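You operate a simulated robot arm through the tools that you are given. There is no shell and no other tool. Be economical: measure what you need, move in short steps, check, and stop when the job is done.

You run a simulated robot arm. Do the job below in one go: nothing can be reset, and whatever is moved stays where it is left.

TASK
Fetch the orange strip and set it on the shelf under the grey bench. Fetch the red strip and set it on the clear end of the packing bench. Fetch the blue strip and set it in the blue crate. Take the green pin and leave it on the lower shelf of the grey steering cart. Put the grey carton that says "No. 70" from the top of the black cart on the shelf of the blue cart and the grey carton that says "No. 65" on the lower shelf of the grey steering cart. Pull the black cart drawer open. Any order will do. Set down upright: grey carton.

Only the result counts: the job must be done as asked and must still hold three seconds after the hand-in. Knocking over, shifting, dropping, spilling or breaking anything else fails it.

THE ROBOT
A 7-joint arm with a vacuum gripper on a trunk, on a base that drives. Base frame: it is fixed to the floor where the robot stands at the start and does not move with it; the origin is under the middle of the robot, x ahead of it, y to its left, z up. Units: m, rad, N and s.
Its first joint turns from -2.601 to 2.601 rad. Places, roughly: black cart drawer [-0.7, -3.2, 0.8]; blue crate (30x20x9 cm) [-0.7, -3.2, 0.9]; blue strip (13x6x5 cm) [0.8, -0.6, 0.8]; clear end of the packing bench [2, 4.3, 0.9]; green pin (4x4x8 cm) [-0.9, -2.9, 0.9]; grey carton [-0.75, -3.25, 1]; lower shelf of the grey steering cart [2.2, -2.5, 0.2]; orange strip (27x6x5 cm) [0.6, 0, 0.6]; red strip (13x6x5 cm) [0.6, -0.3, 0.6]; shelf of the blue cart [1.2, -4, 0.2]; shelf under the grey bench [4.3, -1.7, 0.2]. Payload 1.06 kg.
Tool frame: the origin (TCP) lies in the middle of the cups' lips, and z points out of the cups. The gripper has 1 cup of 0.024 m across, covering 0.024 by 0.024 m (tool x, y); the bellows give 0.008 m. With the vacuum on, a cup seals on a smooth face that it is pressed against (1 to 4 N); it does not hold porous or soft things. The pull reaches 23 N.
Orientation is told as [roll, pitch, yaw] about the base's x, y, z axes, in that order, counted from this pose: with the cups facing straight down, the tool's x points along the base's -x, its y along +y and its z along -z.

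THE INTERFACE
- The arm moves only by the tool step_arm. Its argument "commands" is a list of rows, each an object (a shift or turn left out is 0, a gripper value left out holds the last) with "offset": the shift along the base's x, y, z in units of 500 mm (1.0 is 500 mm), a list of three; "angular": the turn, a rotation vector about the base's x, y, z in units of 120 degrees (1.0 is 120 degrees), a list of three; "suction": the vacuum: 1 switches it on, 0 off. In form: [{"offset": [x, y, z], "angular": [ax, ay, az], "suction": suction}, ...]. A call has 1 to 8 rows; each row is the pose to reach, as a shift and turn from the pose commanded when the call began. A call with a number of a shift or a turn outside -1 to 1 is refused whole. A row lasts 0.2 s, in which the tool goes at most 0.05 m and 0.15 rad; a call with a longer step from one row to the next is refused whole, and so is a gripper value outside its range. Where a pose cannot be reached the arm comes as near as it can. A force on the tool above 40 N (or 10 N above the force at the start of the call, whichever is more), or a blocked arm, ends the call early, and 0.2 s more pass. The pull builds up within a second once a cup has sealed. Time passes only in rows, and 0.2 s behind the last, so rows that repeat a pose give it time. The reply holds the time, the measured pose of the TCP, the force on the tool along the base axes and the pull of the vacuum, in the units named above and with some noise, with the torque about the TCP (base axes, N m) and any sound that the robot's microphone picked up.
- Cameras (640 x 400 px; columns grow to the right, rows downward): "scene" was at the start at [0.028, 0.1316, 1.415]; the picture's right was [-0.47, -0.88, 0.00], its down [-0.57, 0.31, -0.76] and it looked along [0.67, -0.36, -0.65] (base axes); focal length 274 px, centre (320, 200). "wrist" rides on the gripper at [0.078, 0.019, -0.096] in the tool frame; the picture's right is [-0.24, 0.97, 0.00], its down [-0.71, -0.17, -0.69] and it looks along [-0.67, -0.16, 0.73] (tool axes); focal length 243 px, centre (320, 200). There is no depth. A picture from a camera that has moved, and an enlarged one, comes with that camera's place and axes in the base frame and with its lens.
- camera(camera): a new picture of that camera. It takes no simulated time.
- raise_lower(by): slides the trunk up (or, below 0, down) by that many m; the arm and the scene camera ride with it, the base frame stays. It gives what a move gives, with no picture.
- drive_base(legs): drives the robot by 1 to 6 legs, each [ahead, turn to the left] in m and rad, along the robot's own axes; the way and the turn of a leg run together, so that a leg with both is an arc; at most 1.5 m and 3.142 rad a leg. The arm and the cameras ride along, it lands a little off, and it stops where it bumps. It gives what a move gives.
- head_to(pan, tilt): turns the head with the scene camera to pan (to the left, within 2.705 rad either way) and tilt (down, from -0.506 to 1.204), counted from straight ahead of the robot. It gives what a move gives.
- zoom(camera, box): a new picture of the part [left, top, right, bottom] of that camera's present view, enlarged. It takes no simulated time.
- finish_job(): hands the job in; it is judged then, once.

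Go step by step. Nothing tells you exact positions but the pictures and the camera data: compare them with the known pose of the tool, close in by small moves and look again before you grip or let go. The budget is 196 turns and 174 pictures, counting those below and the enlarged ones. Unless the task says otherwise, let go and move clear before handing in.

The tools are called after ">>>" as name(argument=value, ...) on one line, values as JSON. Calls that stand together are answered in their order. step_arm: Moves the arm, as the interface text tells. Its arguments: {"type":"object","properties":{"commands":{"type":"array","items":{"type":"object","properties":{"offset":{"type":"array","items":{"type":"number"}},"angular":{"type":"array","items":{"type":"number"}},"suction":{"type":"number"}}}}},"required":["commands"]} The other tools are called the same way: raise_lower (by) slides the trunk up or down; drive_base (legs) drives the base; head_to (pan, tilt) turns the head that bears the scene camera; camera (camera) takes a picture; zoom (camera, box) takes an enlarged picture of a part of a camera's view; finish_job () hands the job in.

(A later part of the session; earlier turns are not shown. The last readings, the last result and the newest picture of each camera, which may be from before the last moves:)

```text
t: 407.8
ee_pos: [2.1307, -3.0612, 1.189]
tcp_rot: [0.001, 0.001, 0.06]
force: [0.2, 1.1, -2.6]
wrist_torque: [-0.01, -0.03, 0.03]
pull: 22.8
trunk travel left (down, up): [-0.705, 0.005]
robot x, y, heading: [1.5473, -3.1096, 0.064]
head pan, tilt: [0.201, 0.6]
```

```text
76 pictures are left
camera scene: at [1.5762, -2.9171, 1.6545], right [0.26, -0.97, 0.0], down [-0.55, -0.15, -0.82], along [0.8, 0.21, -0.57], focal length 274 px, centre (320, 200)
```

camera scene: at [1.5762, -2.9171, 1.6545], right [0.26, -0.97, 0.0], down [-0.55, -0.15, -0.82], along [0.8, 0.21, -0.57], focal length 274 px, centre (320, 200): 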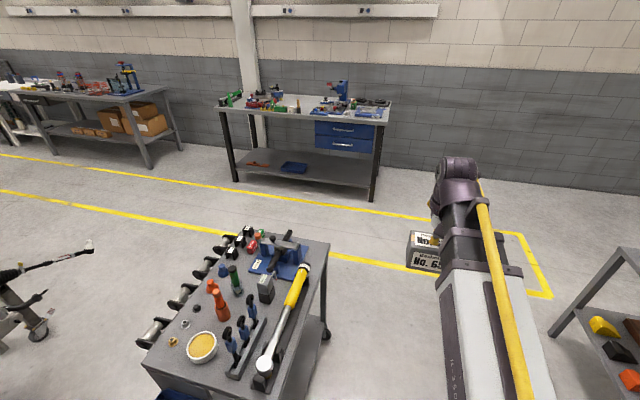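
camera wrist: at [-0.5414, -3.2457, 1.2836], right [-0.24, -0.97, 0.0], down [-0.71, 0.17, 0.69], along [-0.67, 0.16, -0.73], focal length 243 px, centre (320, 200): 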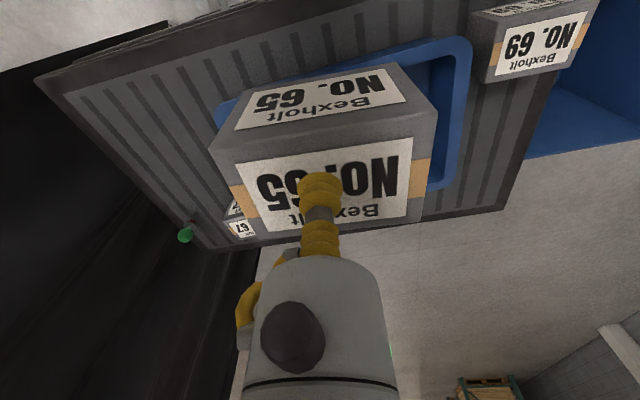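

>>> drive_base(legs=[[0, -0.396], [0.78, 0], [0, 1.903]])

>>> head_to(pan=0.0, tilt=0.8)

>>> camera(camera="scene")

```text
t: 418.0
ee_pos: [2.2757, -2.7918, 1.1885]
tcp_rot: [0.002, 0.0, 1.594]
force: [-0.2, -0.2, -2.6]
wrist_torque: [-0.02, -0.01, 0.01]
pull: 22.9
trunk travel left (down, up): [-0.705, 0.005]
robot x, y, heading: [2.3038, -3.379, 1.594]
head pan, tilt: [0.201, 0.6]
```

```text
t: 418.7
ee_pos: [2.2743, -2.7909, 1.1878]
tcp_rot: [0.001, 0.002, 1.595]
force: [-0.4, -0.1, -2.5]
wrist_torque: [0.01, -0.01, 0.0]
pull: 22.5
trunk travel left (down, up): [-0.705, 0.005]
robot x, y, heading: [2.3017, -3.378, 1.596]
head pan, tilt: [0.0, 0.799]
```

```text
75 pictures are left
camera scene: at [2.1292, -3.3425, 1.6377], right [1.0, 0.02, 0.0], down [0.02, -0.72, -0.7], along [-0.02, 0.7, -0.72], focal length 274 px, centre (320, 200)
```

scene: 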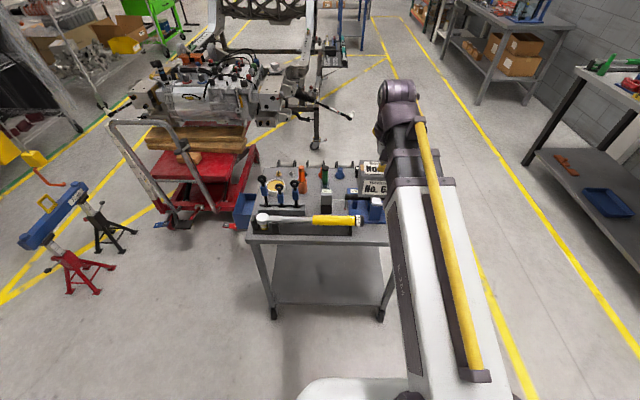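

The cart's south edge is at y ≈ -2.77 with legs at x 1.84 and 2.47; the shelf looks empty. I back 0.1 m and lower.

>>> drive_base(legs=[[-0.1, 0]])

>>> raise_lower(by=-0.4)

>>> camera(camera="scene")

>>> camera(camera="wrist")

```text
t: 419.9
ee_pos: [2.2797, -2.8933, 1.1895]
tcp_rot: [0.001, -0.001, 1.594]
force: [-0.7, 0.4, -2.9]
wrist_torque: [0.02, -0.01, -0.02]
pull: 23.1
trunk travel left (down, up): [-0.705, 0.005]
robot x, y, heading: [2.3047, -3.4788, 1.591]
head pan, tilt: [0.0, 0.799]
```

```text
t: 423.7
ee_pos: [2.2789, -2.8912, 0.7886]
tcp_rot: [0.002, 0.0, 1.593]
force: [-0.5, -0.1, -2.5]
wrist_torque: [-0.07, -0.06, -0.01]
pull: 23.0
trunk travel left (down, up): [-0.305, 0.405]
robot x, y, heading: [2.305, -3.4773, 1.596]
head pan, tilt: [0.0, 0.799]
```

```text
74 pictures are left
camera scene: at [2.1316, -3.4425, 1.2377], right [1.0, 0.02, 0.0], down [0.02, -0.72, -0.7], along [-0.02, 0.7, -0.72], focal length 274 px, centre (320, 200)
```

scene: 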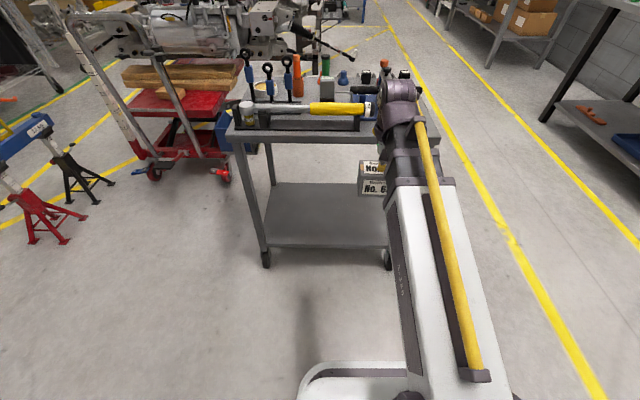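

```text
73 pictures are left
camera wrist: at [2.2633, -2.9699, 0.8834], right [-0.98, 0.21, 0.0], down [0.16, 0.71, 0.69], along [0.15, 0.67, -0.73], focal length 243 px, centre (320, 200)
```

wrist: 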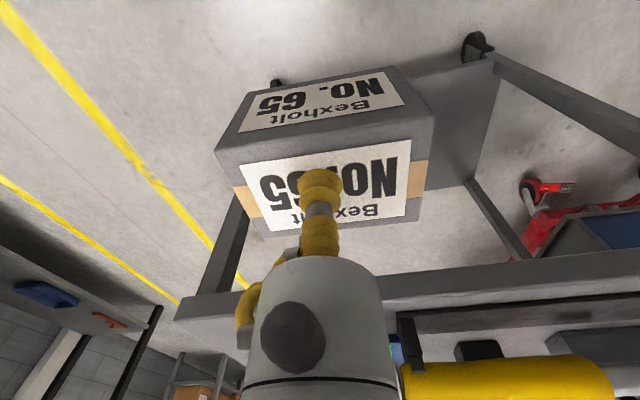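

>>> raise_lower(by=-0.3)

>>> step_arm(commands=[{"offset": [0.0, 0, -0.08]}, {"offset": [-0.02, 0, -0.16]}, {"offset": [-0.04, 0, -0.24]}, {"offset": [-0.06, 0, -0.25]}])

>>> camera(camera="scene")

>>> camera(camera="wrist")

```text
t: 426.7
ee_pos: [2.2785, -2.8918, 0.4884]
tcp_rot: [0.001, -0.001, 1.592]
force: [-0.6, -0.7, -2.4]
wrist_torque: [-0.02, 0.01, -0.01]
pull: 22.5
trunk travel left (down, up): [-0.005, 0.705]
robot x, y, heading: [2.3024, -3.477, 1.593]
head pan, tilt: [0.0, 0.799]
```

```text
t: 427.7
ee_pos: [2.25, -2.8923, 0.3623]
tcp_rot: [0.002, 0.0, 1.593]
force: [-0.4, -1.0, -2.8]
wrist_torque: [-0.03, -0.05, 0.0]
pull: 22.7
trunk travel left (down, up): [-0.005, 0.705]
robot x, y, heading: [2.3043, -3.4777, 1.592]
head pan, tilt: [0.0, 0.799]
```

```text
72 pictures are left
camera scene: at [2.1316, -3.4426, 0.9377], right [1.0, 0.02, 0.0], down [0.02, -0.72, -0.7], along [-0.02, 0.7, -0.72], focal length 274 px, centre (320, 200)
```

scene: 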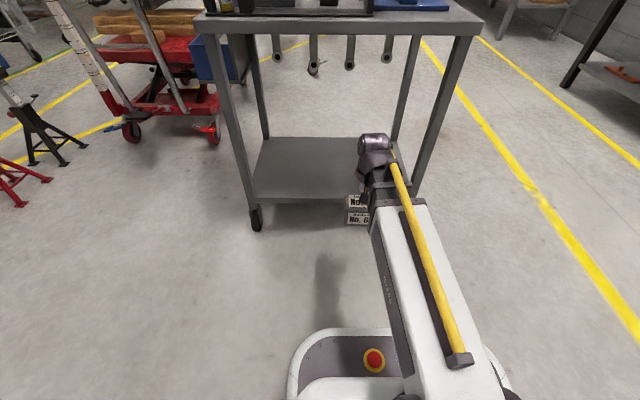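

```text
71 pictures are left
camera wrist: at [2.2334, -2.9697, 0.4572], right [-0.98, 0.21, 0.0], down [0.16, 0.71, 0.69], along [0.15, 0.67, -0.73], focal length 243 px, centre (320, 200)
```

wrist: 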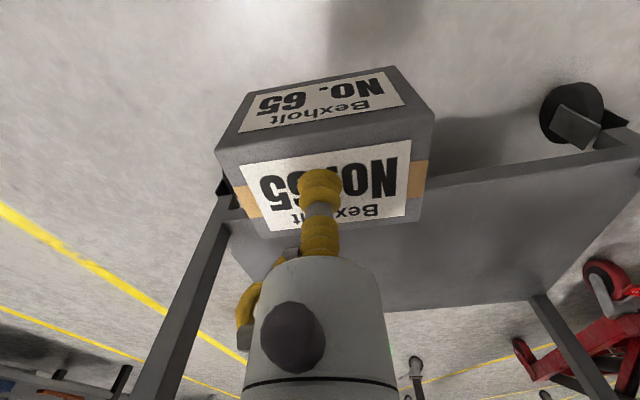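

The shelf is empty and the path is clear. I reach in 0.31 m.

>>> step_arm(commands=[{"offset": [-0.01, 0.09, 0]}, {"offset": [-0.02, 0.18, 0]}, {"offset": [-0.03, 0.27, 0]}, {"offset": [-0.03, 0.36, 0]}, {"offset": [-0.03, 0.45, 0]}, {"offset": [-0.03, 0.54, 0]}, {"offset": [-0.03, 0.62, 0]}])

>>> camera(camera="wrist")

>>> camera(camera="scene")

```text
t: 429.3
ee_pos: [2.2347, -2.5796, 0.3619]
tcp_rot: [0.0, -0.001, 1.595]
force: [0.3, -0.9, -4.1]
wrist_torque: [-0.04, 0.02, 0.03]
pull: 22.8
trunk travel left (down, up): [-0.005, 0.705]
robot x, y, heading: [2.3062, -3.4769, 1.59]
head pan, tilt: [0.0, 0.799]
```

```text
70 pictures are left
camera wrist: at [2.2185, -2.6581, 0.4573], right [-0.98, 0.21, 0.0], down [0.16, 0.71, 0.69], along [0.15, 0.67, -0.73], focal length 243 px, centre (320, 200)
```

wrist: 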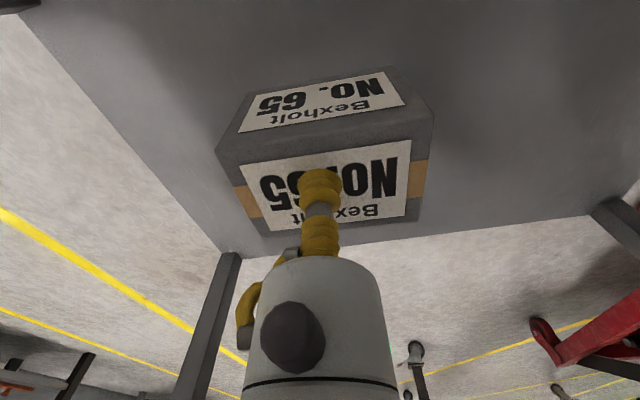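

```text
69 pictures are left
camera scene: at [2.1316, -3.4426, 0.9377], right [1.0, 0.02, 0.0], down [0.02, -0.72, -0.7], along [-0.01, 0.7, -0.72], focal length 274 px, centre (320, 200)
```

scene: 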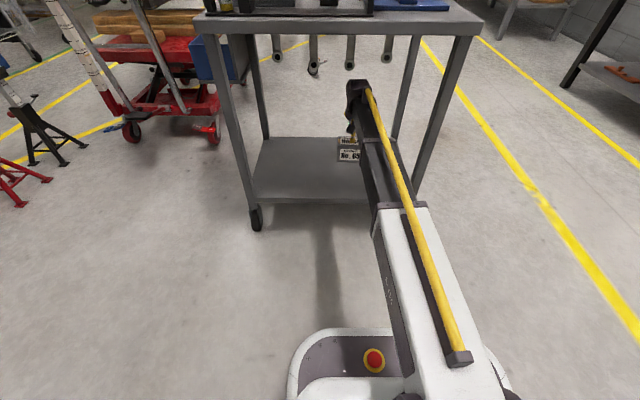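

>>> step_arm(commands=[{"offset": [0, 0, -0.05]}, {"offset": [0, 0, -0.09]}, {"offset": [0, 0, -0.12]}, {"offset": [0, 0, -0.14]}, {"offset": [0, 0, -0.155]}, {"offset": [0, 0, -0.17]}])

```text
t: 430.7
ee_pos: [2.2359, -2.5821, 0.2772]
tcp_rot: [0.001, -0.002, 1.594]
force: [0.0, 0.0, -2.9]
wrist_torque: [-0.03, 0.0, -0.02]
pull: 22.6
trunk travel left (down, up): [-0.005, 0.705]
robot x, y, heading: [2.3021, -3.4756, 1.598]
head pan, tilt: [0.0, 0.799]
```

>>> step_arm(commands=[{"offset": [0, 0, -0.01]}, {"offset": [0, 0, -0.02]}, {"offset": [0, 0, -0.03]}, {"offset": [0, 0, -0.04]}, {"offset": [0, 0, -0.05]}])

>>> zoom(camera="scene", box=[280, 80, 420, 220])

```text
t: 431.7
ee_pos: [2.2347, -2.5823, 0.2661]
tcp_rot: [0.002, -0.008, 1.594]
force: [-1.0, -5.0, 25.9]
wrist_torque: [-0.02, -0.02, -0.06]
pull: 23.1
trunk travel left (down, up): [-0.005, 0.705]
robot x, y, heading: [2.3076, -3.4779, 1.592]
head pan, tilt: [0.0, 0.799]
stopped in row 4: the force on the tool passed its limit at 45 N (the readings are from after the stop); the commanded pose is now the measured one
```

```text
2.86 times, centred on (350, 150) of scene
camera zoom: at [2.1318, -3.4446, 0.9379], right [1.0, 0.02, 0.0], down [0.02, -0.72, -0.7], along [-0.01, 0.7, -0.72], focal length 782 px, centre (234, 343)
```

zoom: 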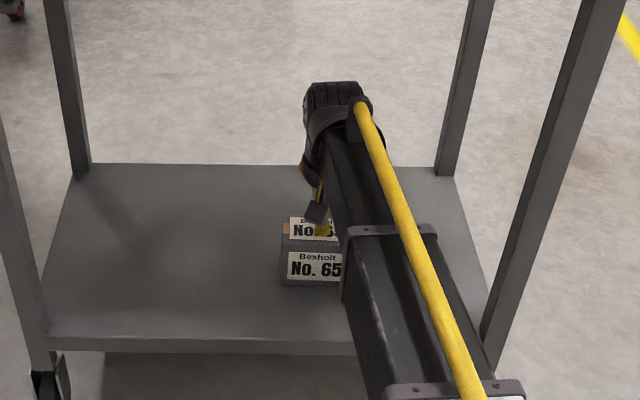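

It stands on the shelf. I release and withdraw.

>>> step_arm(commands=[{"offset": [0, 0, 0.01]}, {"offset": [0, 0, 0.01], "suction": 0}, {"offset": [0, 0, 0.01]}, {"offset": [0, 0, 0.01]}, {"offset": [0, 0, 0.03]}, {"offset": [0, 0, 0.1]}])

>>> step_arm(commands=[{"offset": [0.01, -0.09, 0]}, {"offset": [0.02, -0.18, 0]}, {"offset": [0.03, -0.27, 0]}, {"offset": [0.03, -0.36, 0]}, {"offset": [0.03, -0.45, 0]}, {"offset": [0.04, -0.54, 0]}, {"offset": [0.05, -0.62, 0]}])

>>> raise_lower(by=0.4)

>>> camera(camera="scene")

>>> raise_lower(by=0.3)

```text
t: 433.1
ee_pos: [2.2346, -2.581, 0.3121]
tcp_rot: [0.0, -0.003, 1.594]
force: [0.3, -0.3, -0.1]
wrist_torque: [0.01, -0.02, -0.02]
pull: 0.2
trunk travel left (down, up): [-0.005, 0.705]
robot x, y, heading: [2.3036, -3.4774, 1.592]
head pan, tilt: [0.0, 0.799]
```

```text
t: 434.7
ee_pos: [2.2614, -2.8916, 0.3134]
tcp_rot: [0.0, -0.004, 1.594]
force: [-0.1, -0.3, -0.1]
wrist_torque: [0.05, 0.02, 0.0]
pull: 0.1
trunk travel left (down, up): [-0.005, 0.705]
robot x, y, heading: [2.3014, -3.4766, 1.593]
head pan, tilt: [0.0, 0.799]
```

```text
t: 438.5
ee_pos: [2.2605, -2.8897, 0.7131]
tcp_rot: [0.0, -0.004, 1.594]
force: [-0.1, 0.7, 0.1]
wrist_torque: [0.03, -0.02, 0.0]
pull: 0.1
trunk travel left (down, up): [-0.405, 0.305]
robot x, y, heading: [2.304, -3.4758, 1.593]
head pan, tilt: [0.0, 0.799]
```

```text
67 pictures are left
camera scene: at [2.1316, -3.4427, 1.3377], right [1.0, 0.02, 0.0], down [0.02, -0.72, -0.7], along [-0.01, 0.7, -0.72], focal length 274 px, centre (320, 200)
```

scene: 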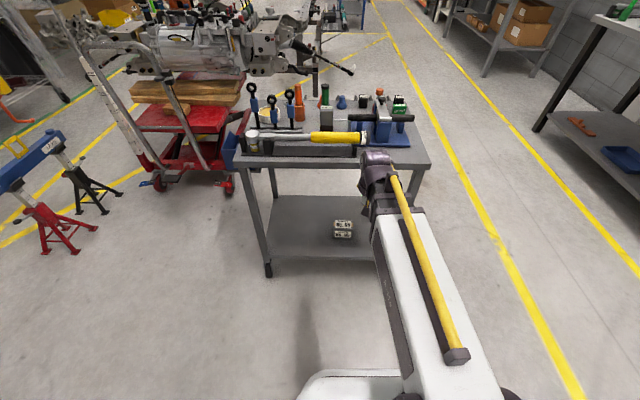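

```text
t: 441.5
ee_pos: [2.2606, -2.8912, 1.0131]
tcp_rot: [0.0, -0.003, 1.594]
force: [-0.1, 0.4, -0.3]
wrist_torque: [0.01, 0.01, -0.02]
pull: 0.0
trunk travel left (down, up): [-0.705, 0.005]
robot x, y, heading: [2.3032, -3.4757, 1.595]
head pan, tilt: [0.0, 0.799]
```

Carton No. 65 is upright on the steering cart's shelf. I raise the arm and retrace to the black cart for the pin.

>>> step_arm(commands=[{"offset": [0, 0.0, 0.08]}, {"offset": [0, 0.0, 0.16]}, {"offset": [0, 0.0, 0.24]}, {"offset": [0, 0.0, 0.32]}])

>>> drive_base(legs=[[0.1, 0], [0, -1.92], [-0.78, 0], [0, 0.4], [-1.5, 0]])

```text
t: 442.5
ee_pos: [2.2621, -2.89, 1.1735]
tcp_rot: [0.0, -0.004, 1.593]
force: [-0.4, 0.2, 0.3]
wrist_torque: [-0.02, -0.01, -0.02]
pull: 0.0
trunk travel left (down, up): [-0.705, 0.005]
robot x, y, heading: [2.3006, -3.4785, 1.594]
head pan, tilt: [0.0, 0.799]
```

```text
t: 460.4
ee_pos: [0.6507, -3.1004, 1.1741]
tcp_rot: [0.0, -0.003, 0.029]
force: [0.3, -0.2, 0.3]
wrist_torque: [0.03, 0.01, -0.02]
pull: 0.0
trunk travel left (down, up): [-0.705, 0.005]
robot x, y, heading: [0.0646, -3.1471, 0.031]
head pan, tilt: [0.0, 0.799]
```

>>> drive_base(legs=[[0, 3.11], [0.1, 0]])

>>> camera(camera="wrist")

>>> head_to(pan=-0.2, tilt=0.65)

>>> zoom(camera="scene", box=[240, 120, 440, 260])

```text
t: 468.9
ee_pos: [-0.623, -3.1868, 1.1742]
tcp_rot: [0.0, -0.002, -3.125]
force: [0.7, 0.0, 0.1]
wrist_torque: [0.02, 0.0, -0.03]
pull: 0.2
trunk travel left (down, up): [-0.705, 0.005]
robot x, y, heading: [-0.0341, -3.1471, -3.128]
head pan, tilt: [0.0, 0.799]
```

```text
66 pictures are left
camera wrist: at [-0.5418, -3.2025, 1.2684], right [-0.22, -0.98, 0.0], down [-0.71, 0.16, 0.69], along [-0.67, 0.15, -0.73], focal length 243 px, centre (320, 200)
```

wrist: 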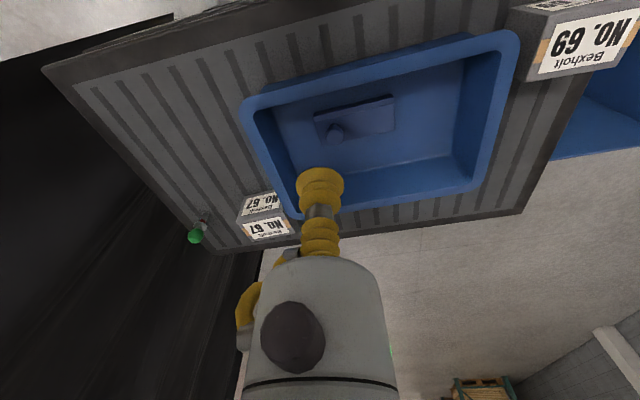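

```text
t: 469.6
ee_pos: [-0.6214, -3.1859, 1.1735]
tcp_rot: [0.0, -0.003, -3.125]
force: [0.3, 0.5, -0.2]
wrist_torque: [-0.01, 0.03, 0.03]
pull: 0.0
trunk travel left (down, up): [-0.705, 0.005]
robot x, y, heading: [-0.035, -3.1434, -3.126]
head pan, tilt: [-0.201, 0.649]
```

```text
2.86 times, centred on (340, 190) of scene
camera zoom: at [-0.0737, -3.2988, 1.6503], right [0.18, 0.98, 0.0], down [0.59, -0.11, -0.8], along [-0.78, 0.15, -0.6], focal length 782 px, centre (263, 229)
```

zoom: 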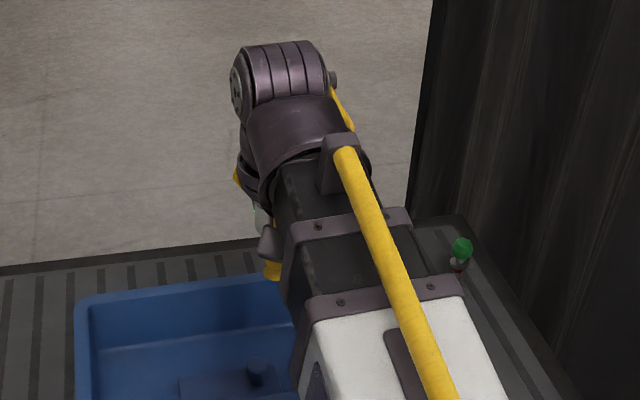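

The pin's ball is near (-0.89, -2.848), top ≈ 0.95. I move above it in two steps.

>>> step_arm(commands=[{"offset": [-0.055, 0.07, 0]}, {"offset": [-0.11, 0.14, 0]}, {"offset": [-0.165, 0.21, 0]}, {"offset": [-0.22, 0.28, 0]}, {"offset": [-0.275, 0.35, 0]}, {"offset": [-0.33, 0.42, 0]}, {"offset": [-0.385, 0.49, 0]}, {"offset": [-0.44, 0.56, 0]}])

>>> step_arm(commands=[{"offset": [-0.04, 0.05, -0.06]}, {"offset": [-0.09, 0.11, -0.12]}, {"offset": [-0.09, 0.11, -0.2]}, {"offset": [-0.09, 0.11, -0.26]}])

>>> camera(camera="wrist")

```text
t: 471.4
ee_pos: [-0.8432, -2.9031, 1.1743]
tcp_rot: [0.001, -0.003, -3.124]
force: [0.5, 0.8, -0.3]
wrist_torque: [0.02, 0.0, -0.01]
pull: 0.0
trunk travel left (down, up): [-0.705, 0.005]
robot x, y, heading: [-0.034, -3.1458, -3.126]
head pan, tilt: [-0.201, 0.649]
```

```text
t: 472.4
ee_pos: [-0.8849, -2.8478, 1.0436]
tcp_rot: [0.0, -0.002, -3.124]
force: [-0.2, 0.9, -0.5]
wrist_torque: [0.0, 0.05, 0.01]
pull: 0.0
trunk travel left (down, up): [-0.705, 0.005]
robot x, y, heading: [-0.0366, -3.1487, -3.128]
head pan, tilt: [-0.201, 0.649]
```

```text
64 pictures are left
camera wrist: at [-0.8052, -2.8659, 1.138], right [-0.22, -0.98, 0.0], down [-0.71, 0.16, 0.69], along [-0.67, 0.15, -0.73], focal length 243 px, centre (320, 200)
```

wrist: 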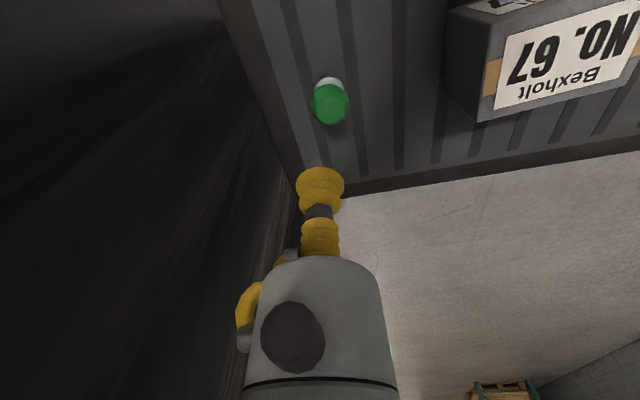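

>>> step_arm(commands=[{"offset": [0.006, -0.018, -0.06]}, {"offset": [0.006, -0.018, -0.12]}, {"offset": [0.006, -0.018, -0.14]}, {"offset": [0.006, -0.018, -0.14]}])

>>> zoom(camera="wrist", box=[240, 60, 400, 240])

```text
t: 473.4
ee_pos: [-0.8831, -2.8589, 0.9736]
tcp_rot: [0.002, -0.004, -3.125]
force: [-0.3, -0.4, -0.1]
wrist_torque: [0.02, -0.01, -0.01]
pull: 0.2
trunk travel left (down, up): [-0.705, 0.005]
robot x, y, heading: [-0.0314, -3.1492, -3.128]
head pan, tilt: [-0.201, 0.649]
```

```text
2.22 times, centred on (320, 150) of wrist
camera zoom: at [-0.8024, -2.8752, 1.0674], right [-0.22, -0.98, 0.0], down [-0.71, 0.16, 0.69], along [-0.67, 0.15, -0.73], focal length 539 px, centre (320, 311)
```

zoom: 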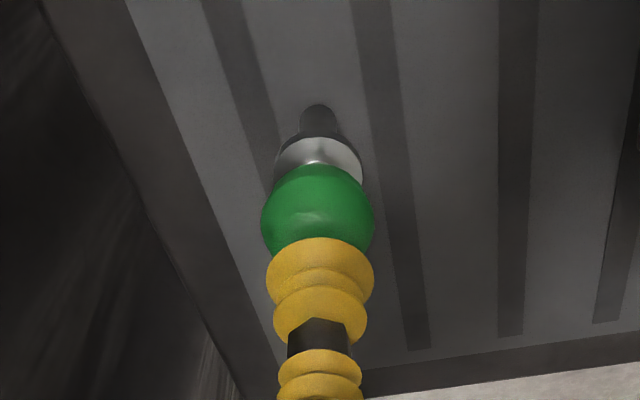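

The cup is nearly centred over the ball; I correct by 5 mm and lower gently with suction.

>>> step_arm(commands=[{"offset": [-0.01, 0.005, 0.0], "suction": 1}, {"offset": [-0.01, 0.005, -0.012], "suction": 1}, {"offset": [-0.01, 0.005, -0.024], "suction": 1}, {"offset": [-0.01, 0.005, -0.032], "suction": 1}, {"offset": [-0.01, 0.005, -0.04], "suction": 1}])

>>> zoom(camera="wrist", box=[240, 60, 400, 240])

```text
t: 474.6
ee_pos: [-0.8874, -2.8572, 0.9564]
tcp_rot: [0.002, -0.004, -3.126]
force: [-1.3, 0.5, 18.3]
wrist_torque: [0.09, 0.01, -0.02]
pull: 22.7
trunk travel left (down, up): [-0.705, 0.005]
robot x, y, heading: [-0.0323, -3.1481, -3.12]
head pan, tilt: [-0.201, 0.649]
```

```text
2.22 times, centred on (320, 150) of wrist
camera zoom: at [-0.8074, -2.8741, 1.0503], right [-0.22, -0.98, 0.0], down [-0.71, 0.16, 0.69], along [-0.67, 0.15, -0.72], focal length 539 px, centre (320, 311)
```

zoom: 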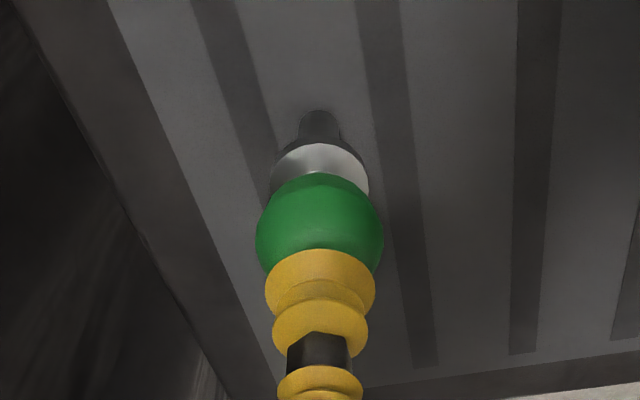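

Sealed. I lift the pin and retract.

>>> step_arm(commands=[{"offset": [0, 0, 0.03]}, {"offset": [0, 0, 0.09]}, {"offset": [0, 0, 0.18]}, {"offset": [0, 0, 0.27]}, {"offset": [0, 0, 0.36]}, {"offset": [0, 0, 0.45]}])

>>> step_arm(commands=[{"offset": [0.06, -0.06, 0]}, {"offset": [0.12, -0.13, 0]}, {"offset": [0.18, -0.2, 0]}, {"offset": [0.24, -0.27, 0]}, {"offset": [0.3, -0.34, 0]}, {"offset": [0.36, -0.41, 0]}, {"offset": [0.42, -0.48, 0]}, {"offset": [0.48, -0.55, 0]}])

>>> camera(camera="wrist")

```text
t: 476.0
ee_pos: [-0.8887, -2.8589, 1.1801]
tcp_rot: [0.002, -0.003, -3.123]
force: [0.3, -0.5, -0.2]
wrist_torque: [0.0, 0.0, 0.0]
pull: 23.6
trunk travel left (down, up): [-0.705, 0.005]
robot x, y, heading: [-0.0343, -3.1479, -3.124]
head pan, tilt: [-0.201, 0.649]
```

```text
t: 477.8
ee_pos: [-0.6472, -3.1317, 1.1786]
tcp_rot: [0.001, -0.004, -3.126]
force: [-0.5, 0.5, 0.6]
wrist_torque: [0.02, -0.02, -0.03]
pull: 22.5
trunk travel left (down, up): [-0.705, 0.005]
robot x, y, heading: [-0.036, -3.1469, -3.123]
head pan, tilt: [-0.201, 0.649]
```

```text
61 pictures are left
camera wrist: at [-0.5678, -3.1498, 1.2744], right [-0.22, -0.98, 0.0], down [-0.71, 0.16, 0.69], along [-0.67, 0.15, -0.73], focal length 243 px, centre (320, 200)
```

wrist: 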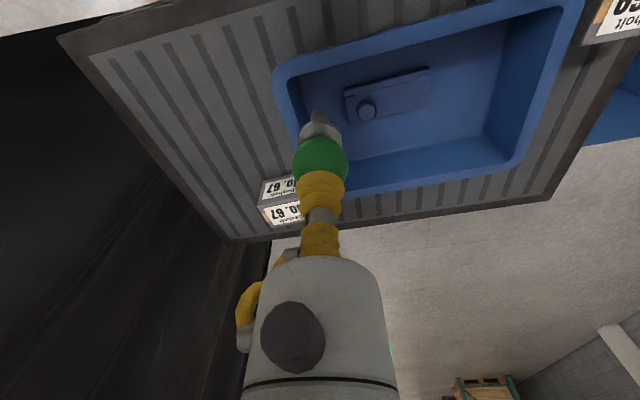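

The pin hangs securely. I drive the same route to the steering cart.

>>> step_arm(commands=[{"offset": [0.04, 0, 0.01]}, {"offset": [0.06, 0, 0.02]}])

>>> drive_base(legs=[[-0.1, 0], [0, -3.13], [1.5, 0], [0, -0.36], [0.79, 0], [0, 1.9]])

>>> head_to(pan=0.0, tilt=0.8)

>>> camera(camera="scene")

```text
t: 478.4
ee_pos: [-0.6169, -3.1309, 1.1909]
tcp_rot: [0.001, -0.004, -3.127]
force: [0.8, 0.1, -0.1]
wrist_torque: [-0.01, 0.01, 0.01]
pull: 22.9
trunk travel left (down, up): [-0.705, 0.005]
robot x, y, heading: [-0.0341, -3.1492, -3.127]
head pan, tilt: [-0.201, 0.649]
```

```text
t: 503.5
ee_pos: [2.3274, -2.8279, 1.1904]
tcp_rot: [0.0, -0.003, 1.564]
force: [0.9, -0.1, -1.6]
wrist_torque: [-0.03, -0.04, 0.02]
pull: 23.0
trunk travel left (down, up): [-0.705, 0.005]
robot x, y, heading: [2.2962, -3.4108, 1.566]
head pan, tilt: [-0.201, 0.649]
```

```text
t: 504.2
ee_pos: [2.3276, -2.8282, 1.1894]
tcp_rot: [0.0, -0.004, 1.563]
force: [-0.2, -0.8, -0.5]
wrist_torque: [0.0, -0.01, -0.02]
pull: 22.9
trunk travel left (down, up): [-0.705, 0.005]
robot x, y, heading: [2.2996, -3.411, 1.563]
head pan, tilt: [0.0, 0.799]
```

```text
60 pictures are left
camera scene: at [2.1276, -3.3728, 1.6377], right [1.0, -0.01, 0.0], down [-0.01, -0.72, -0.7], along [0.01, 0.7, -0.72], focal length 274 px, centre (320, 200)
```

scene: 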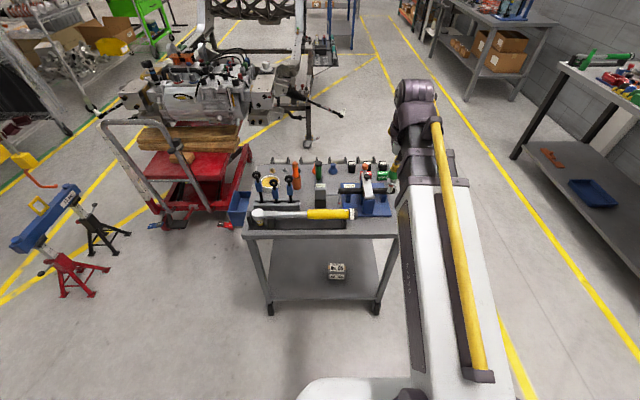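

Carton 65 stands well. I back a little, shift the tool left to x ≈ 2.1, and lower.

>>> drive_base(legs=[[-0.08, 0]])

>>> step_arm(commands=[{"offset": [-0.09, 0.0, 0]}, {"offset": [-0.18, 0.0, 0]}, {"offset": [-0.27, 0.0, 0]}, {"offset": [-0.36, 0.0, 0]}, {"offset": [-0.45, 0.0, -0.02]}])

>>> raise_lower(by=-0.4)

>>> raise_lower(by=-0.3)

>>> camera(camera="scene")

>>> camera(camera="wrist")

```text
t: 505.2
ee_pos: [2.3274, -2.9101, 1.19]
tcp_rot: [0.0, -0.003, 1.565]
force: [0.8, -0.1, 0.0]
wrist_torque: [0.01, 0.02, -0.04]
pull: 22.5
trunk travel left (down, up): [-0.705, 0.005]
robot x, y, heading: [2.2935, -3.4949, 1.57]
head pan, tilt: [0.0, 0.799]
```

```text
t: 506.4
ee_pos: [2.1031, -2.9099, 1.1783]
tcp_rot: [0.001, -0.003, 1.563]
force: [0.6, 0.1, 0.0]
wrist_torque: [0.01, -0.02, -0.01]
pull: 23.3
trunk travel left (down, up): [-0.705, 0.005]
robot x, y, heading: [2.2957, -3.4958, 1.563]
head pan, tilt: [0.0, 0.799]
```

```text
t: 510.3
ee_pos: [2.104, -2.9094, 0.7788]
tcp_rot: [-0.001, -0.005, 1.563]
force: [0.2, 0.1, -0.3]
wrist_torque: [0.02, 0.02, 0.0]
pull: 22.9
trunk travel left (down, up): [-0.305, 0.405]
robot x, y, heading: [2.2973, -3.4942, 1.557]
head pan, tilt: [0.0, 0.799]
```

```text
t: 513.3
ee_pos: [2.1039, -2.9083, 0.4787]
tcp_rot: [0.001, -0.004, 1.565]
force: [-0.8, -0.8, -0.8]
wrist_torque: [-0.01, 0.02, 0.02]
pull: 23.4
trunk travel left (down, up): [-0.005, 0.705]
robot x, y, heading: [2.2987, -3.4903, 1.561]
head pan, tilt: [0.0, 0.799]
```

```text
59 pictures are left
camera scene: at [2.1269, -3.4537, 0.9377], right [1.0, -0.01, 0.0], down [-0.01, -0.72, -0.7], along [0.01, 0.7, -0.72], focal length 274 px, centre (320, 200)
```

scene: 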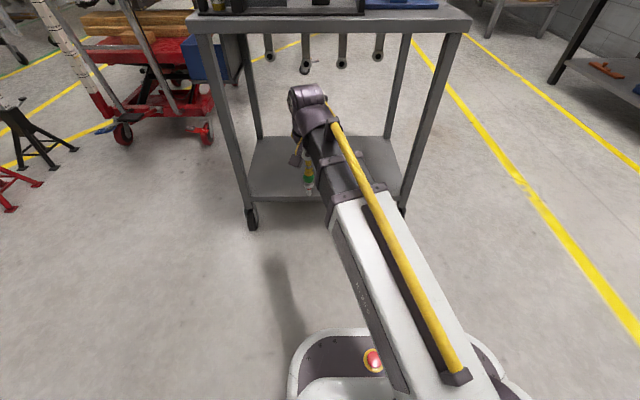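

```text
58 pictures are left
camera wrist: at [2.0859, -2.9872, 0.5736], right [-0.97, 0.24, 0.0], down [0.18, 0.7, 0.69], along [0.17, 0.67, -0.73], focal length 243 px, centre (320, 200)
```

wrist: 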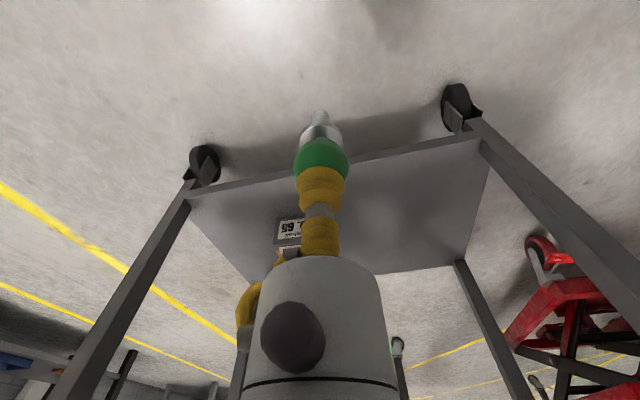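

>>> step_arm(commands=[{"offset": [0, 0.0, -0.08]}, {"offset": [0, 0.0, -0.16]}, {"offset": [0, 0.03, -0.23]}, {"offset": [-0.01, 0.12, -0.23]}, {"offset": [-0.02, 0.21, -0.23]}, {"offset": [-0.03, 0.3, -0.23]}, {"offset": [-0.04, 0.39, -0.23]}, {"offset": [-0.05, 0.48, -0.23]}])

>>> step_arm(commands=[{"offset": [0, 0.07, 0]}, {"offset": [0, 0.12, 0]}, {"offset": [0, 0.12, -0.05]}])

>>> camera(camera="wrist")

>>> camera(camera="scene")

```text
t: 515.1
ee_pos: [2.0796, -2.6685, 0.3637]
tcp_rot: [-0.001, -0.004, 1.563]
force: [0.1, -0.5, 0.4]
wrist_torque: [0.04, -0.01, -0.02]
pull: 22.7
trunk travel left (down, up): [-0.005, 0.705]
robot x, y, heading: [2.301, -3.4895, 1.558]
head pan, tilt: [0.0, 0.799]
```

```text
t: 515.9
ee_pos: [2.0782, -2.6079, 0.3401]
tcp_rot: [0.002, -0.005, 1.562]
force: [0.3, -0.4, -0.1]
wrist_torque: [0.03, -0.01, 0.02]
pull: 23.1
trunk travel left (down, up): [-0.005, 0.705]
robot x, y, heading: [2.2978, -3.4905, 1.564]
head pan, tilt: [0.0, 0.799]
```

```text
57 pictures are left
camera wrist: at [2.0594, -2.6869, 0.4341], right [-0.97, 0.24, 0.0], down [0.18, 0.7, 0.69], along [0.17, 0.67, -0.73], focal length 243 px, centre (320, 200)
```

wrist: 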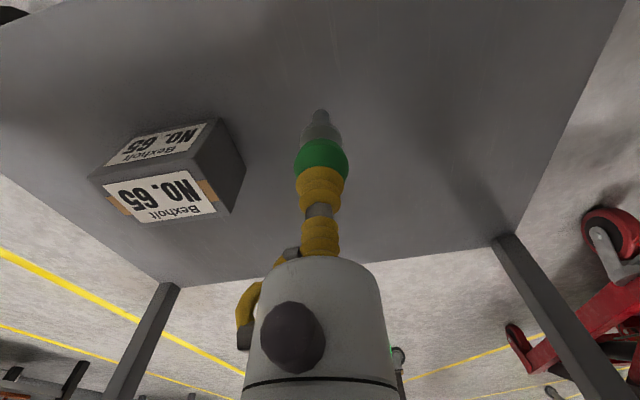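

```text
56 pictures are left
camera scene: at [2.1269, -3.4537, 0.9377], right [1.0, -0.01, 0.0], down [-0.01, -0.72, -0.7], along [0.01, 0.7, -0.72], focal length 274 px, centre (320, 200)
```

scene: 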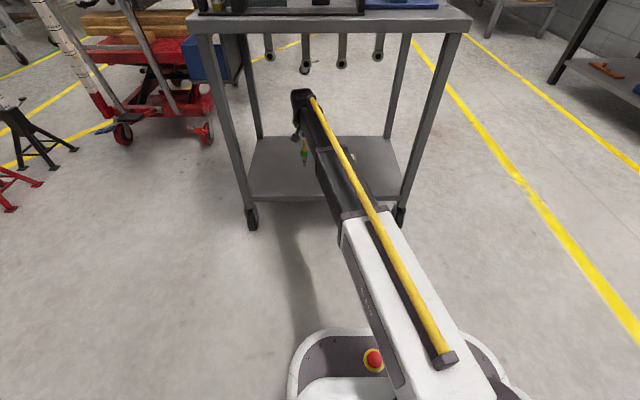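

I lower the pin to the shelf slowly.

>>> step_arm(commands=[{"offset": [0, 0, -0.04]}, {"offset": [0, 0, -0.08]}, {"offset": [0, 0, -0.1]}, {"offset": [0, 0, -0.11]}, {"offset": [0, 0, -0.12]}, {"offset": [0, 0, -0.126]}])

>>> zoom(camera="wrist", box=[220, 60, 420, 240])

```text
t: 517.3
ee_pos: [2.0782, -2.6103, 0.2763]
tcp_rot: [0.002, -0.005, 1.564]
force: [-1.2, 1.8, 17.7]
wrist_torque: [0.0, 0.07, -0.01]
pull: 23.3
trunk travel left (down, up): [-0.005, 0.705]
robot x, y, heading: [2.3021, -3.4907, 1.563]
head pan, tilt: [0.0, 0.799]
```

```text
2.22 times, centred on (320, 150) of wrist
camera zoom: at [2.0605, -2.6878, 0.3721], right [-0.97, 0.24, 0.0], down [0.18, 0.7, 0.69], along [0.17, 0.67, -0.72], focal length 539 px, centre (320, 311)
```

zoom: 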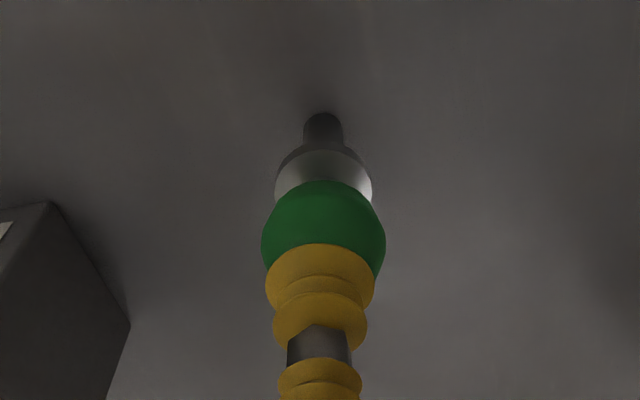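

Contact. I ease off slightly, release, wait, then rise straight up.

>>> step_arm(commands=[{"offset": [0, 0, 0.006]}, {"offset": [0, 0, 0.006], "suction": 0}, {"offset": [0, 0, 0.006]}, {"offset": [0, 0, 0.006]}, {"offset": [0, 0, 0.016]}, {"offset": [0, 0, 0.04]}, {"offset": [0, 0, 0.12]}])

>>> camera(camera="wrist")

```text
t: 518.9
ee_pos: [2.0788, -2.6083, 0.334]
tcp_rot: [0.0, -0.004, 1.563]
force: [-1.1, 0.0, -0.1]
wrist_torque: [0.02, 0.0, 0.02]
pull: 0.1
trunk travel left (down, up): [-0.005, 0.705]
robot x, y, heading: [2.3, -3.4907, 1.561]
head pan, tilt: [0.0, 0.799]
```

```text
54 pictures are left
camera wrist: at [2.0604, -2.6867, 0.429], right [-0.97, 0.24, 0.0], down [0.18, 0.7, 0.69], along [0.17, 0.67, -0.73], focal length 243 px, centre (320, 200)
```

wrist: 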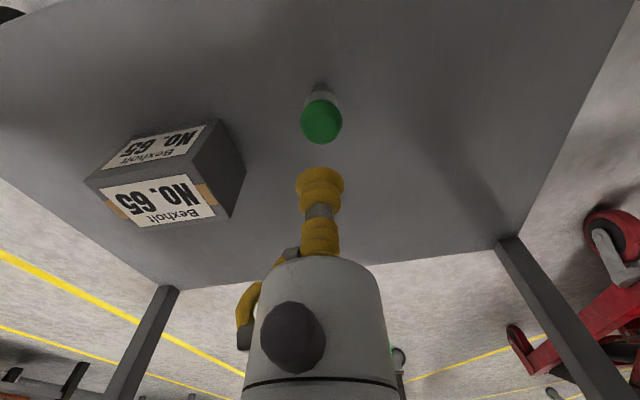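

The pin stands on the shelf beside the carton. I withdraw, rise and return to the black cart for the drawer.

>>> step_arm(commands=[{"offset": [0, 0, 0.05]}, {"offset": [0.01, -0.09, 0.06]}, {"offset": [0.02, -0.18, 0.06]}, {"offset": [0.03, -0.27, 0.06]}, {"offset": [0.04, -0.36, 0.06]}, {"offset": [0.05, -0.45, 0.06]}, {"offset": [0.06, -0.54, 0.06]}, {"offset": [0.06, -0.6, 0.06]}])

>>> raise_lower(by=0.4)

>>> raise_lower(by=0.3)

>>> step_arm(commands=[{"offset": [0.09, 0.02, 0.04]}, {"offset": [0.18, 0.03, 0.08]}, {"offset": [0.27, 0.03, 0.14]}, {"offset": [0.35, 0.03, 0.2]}])

>>> camera(camera="scene")

```text
t: 520.7
ee_pos: [2.107, -2.9087, 0.3641]
tcp_rot: [0.001, -0.003, 1.563]
force: [0.4, -0.4, -0.1]
wrist_torque: [-0.03, 0.0, -0.01]
pull: 0.0
trunk travel left (down, up): [-0.005, 0.705]
robot x, y, heading: [2.2967, -3.4931, 1.563]
head pan, tilt: [0.0, 0.799]
```

```text
t: 524.5
ee_pos: [2.1071, -2.9092, 0.7664]
tcp_rot: [0.0, -0.004, 1.564]
force: [0.6, 0.1, -0.5]
wrist_torque: [-0.01, -0.02, -0.02]
pull: 0.0
trunk travel left (down, up): [-0.405, 0.305]
robot x, y, heading: [2.2989, -3.4955, 1.563]
head pan, tilt: [0.0, 0.799]
```

```text
t: 527.5
ee_pos: [2.1074, -2.9082, 1.0653]
tcp_rot: [-0.001, -0.004, 1.564]
force: [0.3, 0.3, -0.1]
wrist_torque: [-0.03, 0.01, 0.01]
pull: 0.0
trunk travel left (down, up): [-0.705, 0.005]
robot x, y, heading: [2.2998, -3.4909, 1.568]
head pan, tilt: [0.0, 0.799]
```

```text
refused: row 1 steps farther than a row can; nothing moved
```

```text
53 pictures are left
camera scene: at [2.1268, -3.4536, 1.6377], right [1.0, -0.01, 0.0], down [-0.01, -0.72, -0.7], along [0.01, 0.7, -0.72], focal length 274 px, centre (320, 200)
```

scene: 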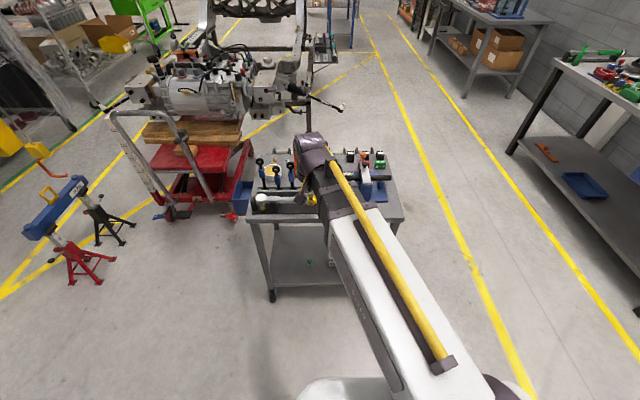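

>>> step_arm(commands=[{"offset": [0.07, 0.01, 0.04]}, {"offset": [0.14, 0.02, 0.08]}, {"offset": [0.21, 0.02, 0.12]}, {"offset": [0.28, 0.02, 0.16]}, {"offset": [0.35, 0.02, 0.2]}, {"offset": [0.39, 0.02, 0.22]}])

>>> drive_base(legs=[[0.1, 0], [0, -1.89], [-0.79, 0], [0, 0.37], [-1.4, 0]])

```text
t: 528.9
ee_pos: [2.3028, -2.8961, 1.1756]
tcp_rot: [0.002, -0.003, 1.564]
force: [0.5, 0.8, 0.0]
wrist_torque: [0.0, 0.0, 0.04]
pull: 0.0
trunk travel left (down, up): [-0.705, 0.005]
robot x, y, heading: [2.2971, -3.4939, 1.562]
head pan, tilt: [0.0, 0.799]
```

```text
t: 546.1
ee_pos: [0.7483, -3.2023, 1.1751]
tcp_rot: [0.0, -0.003, 0.057]
force: [-0.3, 1.0, 0.7]
wrist_torque: [0.04, -0.01, -0.02]
pull: 0.2
trunk travel left (down, up): [-0.705, 0.005]
robot x, y, heading: [0.1508, -3.2374, 0.057]
head pan, tilt: [0.0, 0.799]
```

>>> drive_base(legs=[[-0.1, 0], [0, 3.085]])

>>> head_to(pan=0, tilt=0.9)

>>> camera(camera="scene")

```text
t: 554.3
ee_pos: [-0.5436, -3.2191, 1.1734]
tcp_rot: [-0.002, -0.003, 3.099]
force: [-0.1, -0.2, -0.4]
wrist_torque: [0.02, -0.02, -0.02]
pull: 0.1
trunk travel left (down, up): [-0.705, 0.005]
robot x, y, heading: [0.051, -3.2463, 3.097]
head pan, tilt: [0.0, 0.799]
```

```text
t: 555.0
ee_pos: [-0.5432, -3.2188, 1.1761]
tcp_rot: [0.002, -0.002, 3.098]
force: [1.2, -0.3, -0.3]
wrist_torque: [0.0, -0.01, -0.06]
pull: 0.1
trunk travel left (down, up): [-0.705, 0.005]
robot x, y, heading: [0.0517, -3.2433, 3.094]
head pan, tilt: [0.0, 0.901]
```

```text
52 pictures are left
camera scene: at [0.0133, -3.411, 1.6298], right [0.05, 1.0, 0.0], down [0.78, -0.04, -0.62], along [-0.62, 0.03, -0.78], focal length 274 px, centre (320, 200)
```

scene: 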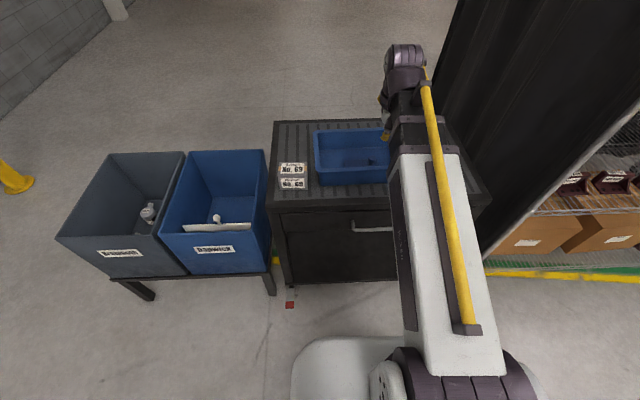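

I back away to see the drawer front better and lower the trunk some.

>>> drive_base(legs=[[0, 0.045], [-0.32, 0]])

>>> raise_lower(by=-0.3)

>>> head_to(pan=0, tilt=0.5)

>>> zoom(camera="scene", box=[220, 120, 480, 300])

>>> camera(camera="wrist")

```text
t: 557.5
ee_pos: [-0.2283, -3.2458, 1.1756]
tcp_rot: [0.0, -0.003, -3.141]
force: [0.9, 0.0, -0.2]
wrist_torque: [0.01, 0.0, -0.02]
pull: 0.0
trunk travel left (down, up): [-0.705, 0.005]
robot x, y, heading: [0.3685, -3.2388, 3.144]
head pan, tilt: [0.0, 0.901]
```

```text
t: 560.5
ee_pos: [-0.2286, -3.2452, 0.875]
tcp_rot: [-0.003, -0.002, -3.141]
force: [0.6, -0.3, 1.1]
wrist_torque: [-0.01, 0.01, 0.0]
pull: 0.0
trunk travel left (down, up): [-0.405, 0.305]
robot x, y, heading: [0.3654, -3.245, 3.139]
head pan, tilt: [0.0, 0.901]
```

```text
t: 561.4
ee_pos: [-0.2285, -3.2458, 0.8755]
tcp_rot: [0.001, -0.003, -3.141]
force: [-0.6, 1.3, 0.1]
wrist_torque: [0.01, 0.01, -0.01]
pull: 0.1
trunk travel left (down, up): [-0.405, 0.305]
robot x, y, heading: [0.3666, -3.2438, 3.143]
head pan, tilt: [0.0, 0.499]
```

```text
2.22 times, centred on (350, 210) of scene
camera zoom: at [0.3195, -3.4126, 1.3636], right [0.0, 1.0, 0.0], down [0.48, 0.0, -0.88], along [-0.88, 0.0, -0.48], focal length 608 px, centre (253, 178)
```

zoom: 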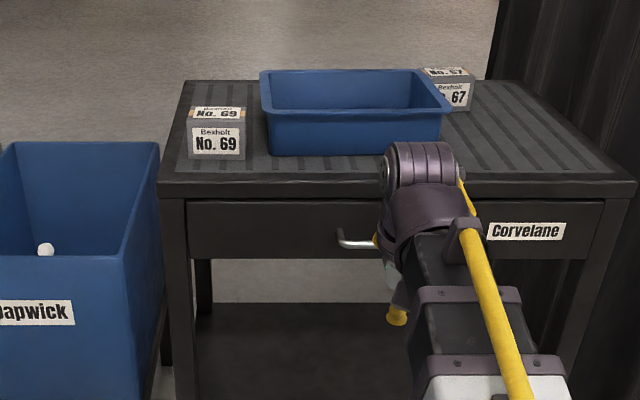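

```text
50 pictures are left
camera wrist: at [-0.1492, -3.2637, 0.9704], right [-0.23, -0.97, 0.0], down [-0.71, 0.17, 0.69], along [-0.67, 0.16, -0.73], focal length 243 px, centre (320, 200)
```

wrist: 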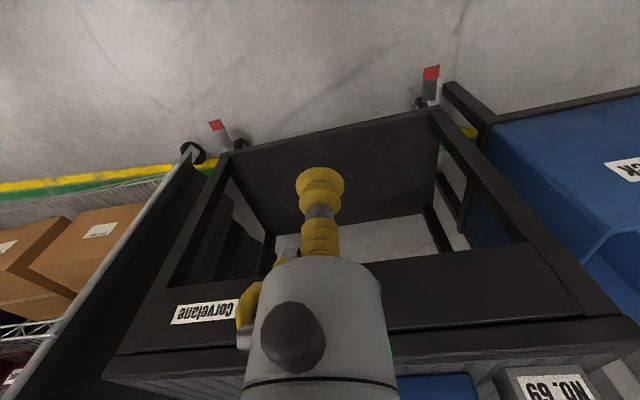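

The drawer face spans y -3.52…-2.82, z 0.73–0.84, with a handle at y -3.27…-3.09. I'll suck onto the plain face left of the handle: first swing the tool to horizontal in front of it.

>>> step_arm(commands=[{"offset": [-0.05, -0.03, -0.02], "angular": [0, 0.066, 0]}, {"offset": [-0.1, -0.06, -0.04], "angular": [0, 0.132, 0]}, {"offset": [-0.15, -0.09, -0.06], "angular": [0, 0.198, 0]}, {"offset": [-0.2, -0.12, -0.08], "angular": [0, 0.264, 0]}, {"offset": [-0.25, -0.15, -0.1], "angular": [0, 0.33, 0]}, {"offset": [-0.3, -0.18, -0.12], "angular": [0, 0.396, 0]}, {"offset": [-0.35, -0.21, -0.14], "angular": [0, 0.462, 0]}, {"offset": [-0.39, -0.25, -0.16], "angular": [0, 0.528, 0]}])

>>> camera(camera="scene")

```text
t: 563.2
ee_pos: [-0.4244, -3.3709, 0.7955]
tcp_rot: [0.002, -1.112, -3.142]
force: [0.1, -0.6, -0.3]
wrist_torque: [0.0, -0.02, 0.0]
pull: 0.0
trunk travel left (down, up): [-0.405, 0.305]
robot x, y, heading: [0.372, -3.2472, 3.142]
head pan, tilt: [0.0, 0.499]
```

```text
49 pictures are left
camera scene: at [0.3196, -3.4125, 1.3637], right [0.0, 1.0, 0.0], down [0.48, 0.0, -0.88], along [-0.88, 0.0, -0.48], focal length 274 px, centre (320, 200)
```

scene: 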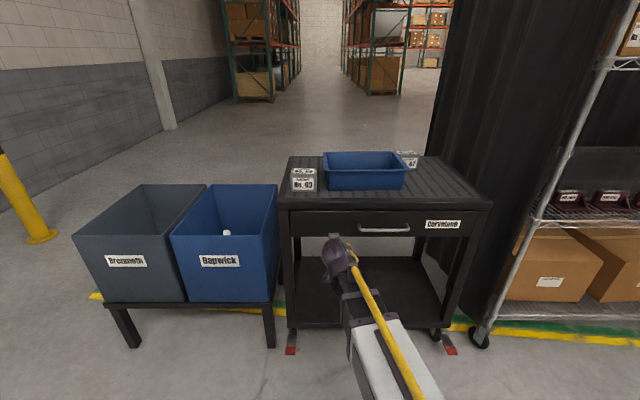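

>>> step_arm(commands=[{"offset": [0, 0, -0.005], "angular": [0, 0.06, 0]}, {"offset": [0, 0, -0.01], "angular": [0, 0.12, 0]}, {"offset": [0, 0, -0.015], "angular": [0, 0.18, 0]}, {"offset": [0, 0, -0.02], "angular": [0, 0.219, 0]}, {"offset": [0, 0, -0.02], "angular": [0, 0.219, 0]}])

>>> camera(camera="wrist")

>>> zoom(camera="scene", box=[250, 180, 450, 320])

```text
t: 564.4
ee_pos: [-0.4236, -3.3699, 0.7858]
tcp_rot: [-0.418, -1.569, -2.724]
force: [-0.2, 0.3, -0.5]
wrist_torque: [0.01, 0.01, -0.02]
pull: 0.1
trunk travel left (down, up): [-0.405, 0.305]
robot x, y, heading: [0.3676, -3.2463, 3.143]
head pan, tilt: [0.0, 0.499]
```

```text
48 pictures are left
camera wrist: at [-0.3265, -3.3887, 0.7074], right [0.0, -0.97, 0.23], down [0.68, 0.17, 0.71], along [-0.73, 0.16, 0.66], focal length 243 px, centre (320, 200)
```

wrist: 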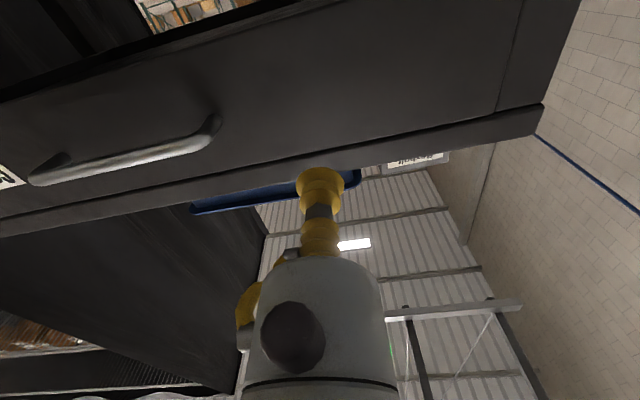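

```text
2.86 times, centred on (350, 250) of scene
camera zoom: at [0.3195, -3.4126, 1.3637], right [0.0, 1.0, 0.0], down [0.48, 0.0, -0.88], along [-0.88, 0.0, -0.48], focal length 782 px, centre (234, 57)
```

zoom: 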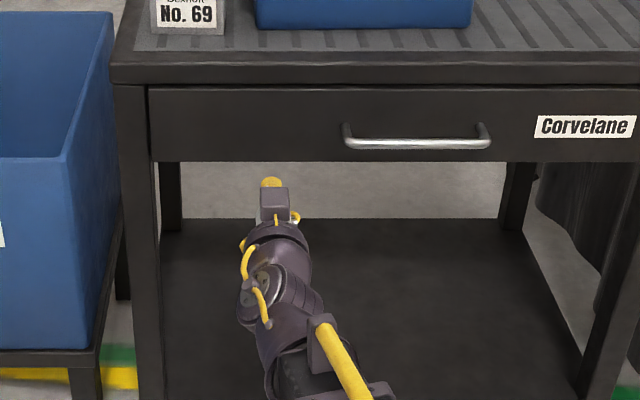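

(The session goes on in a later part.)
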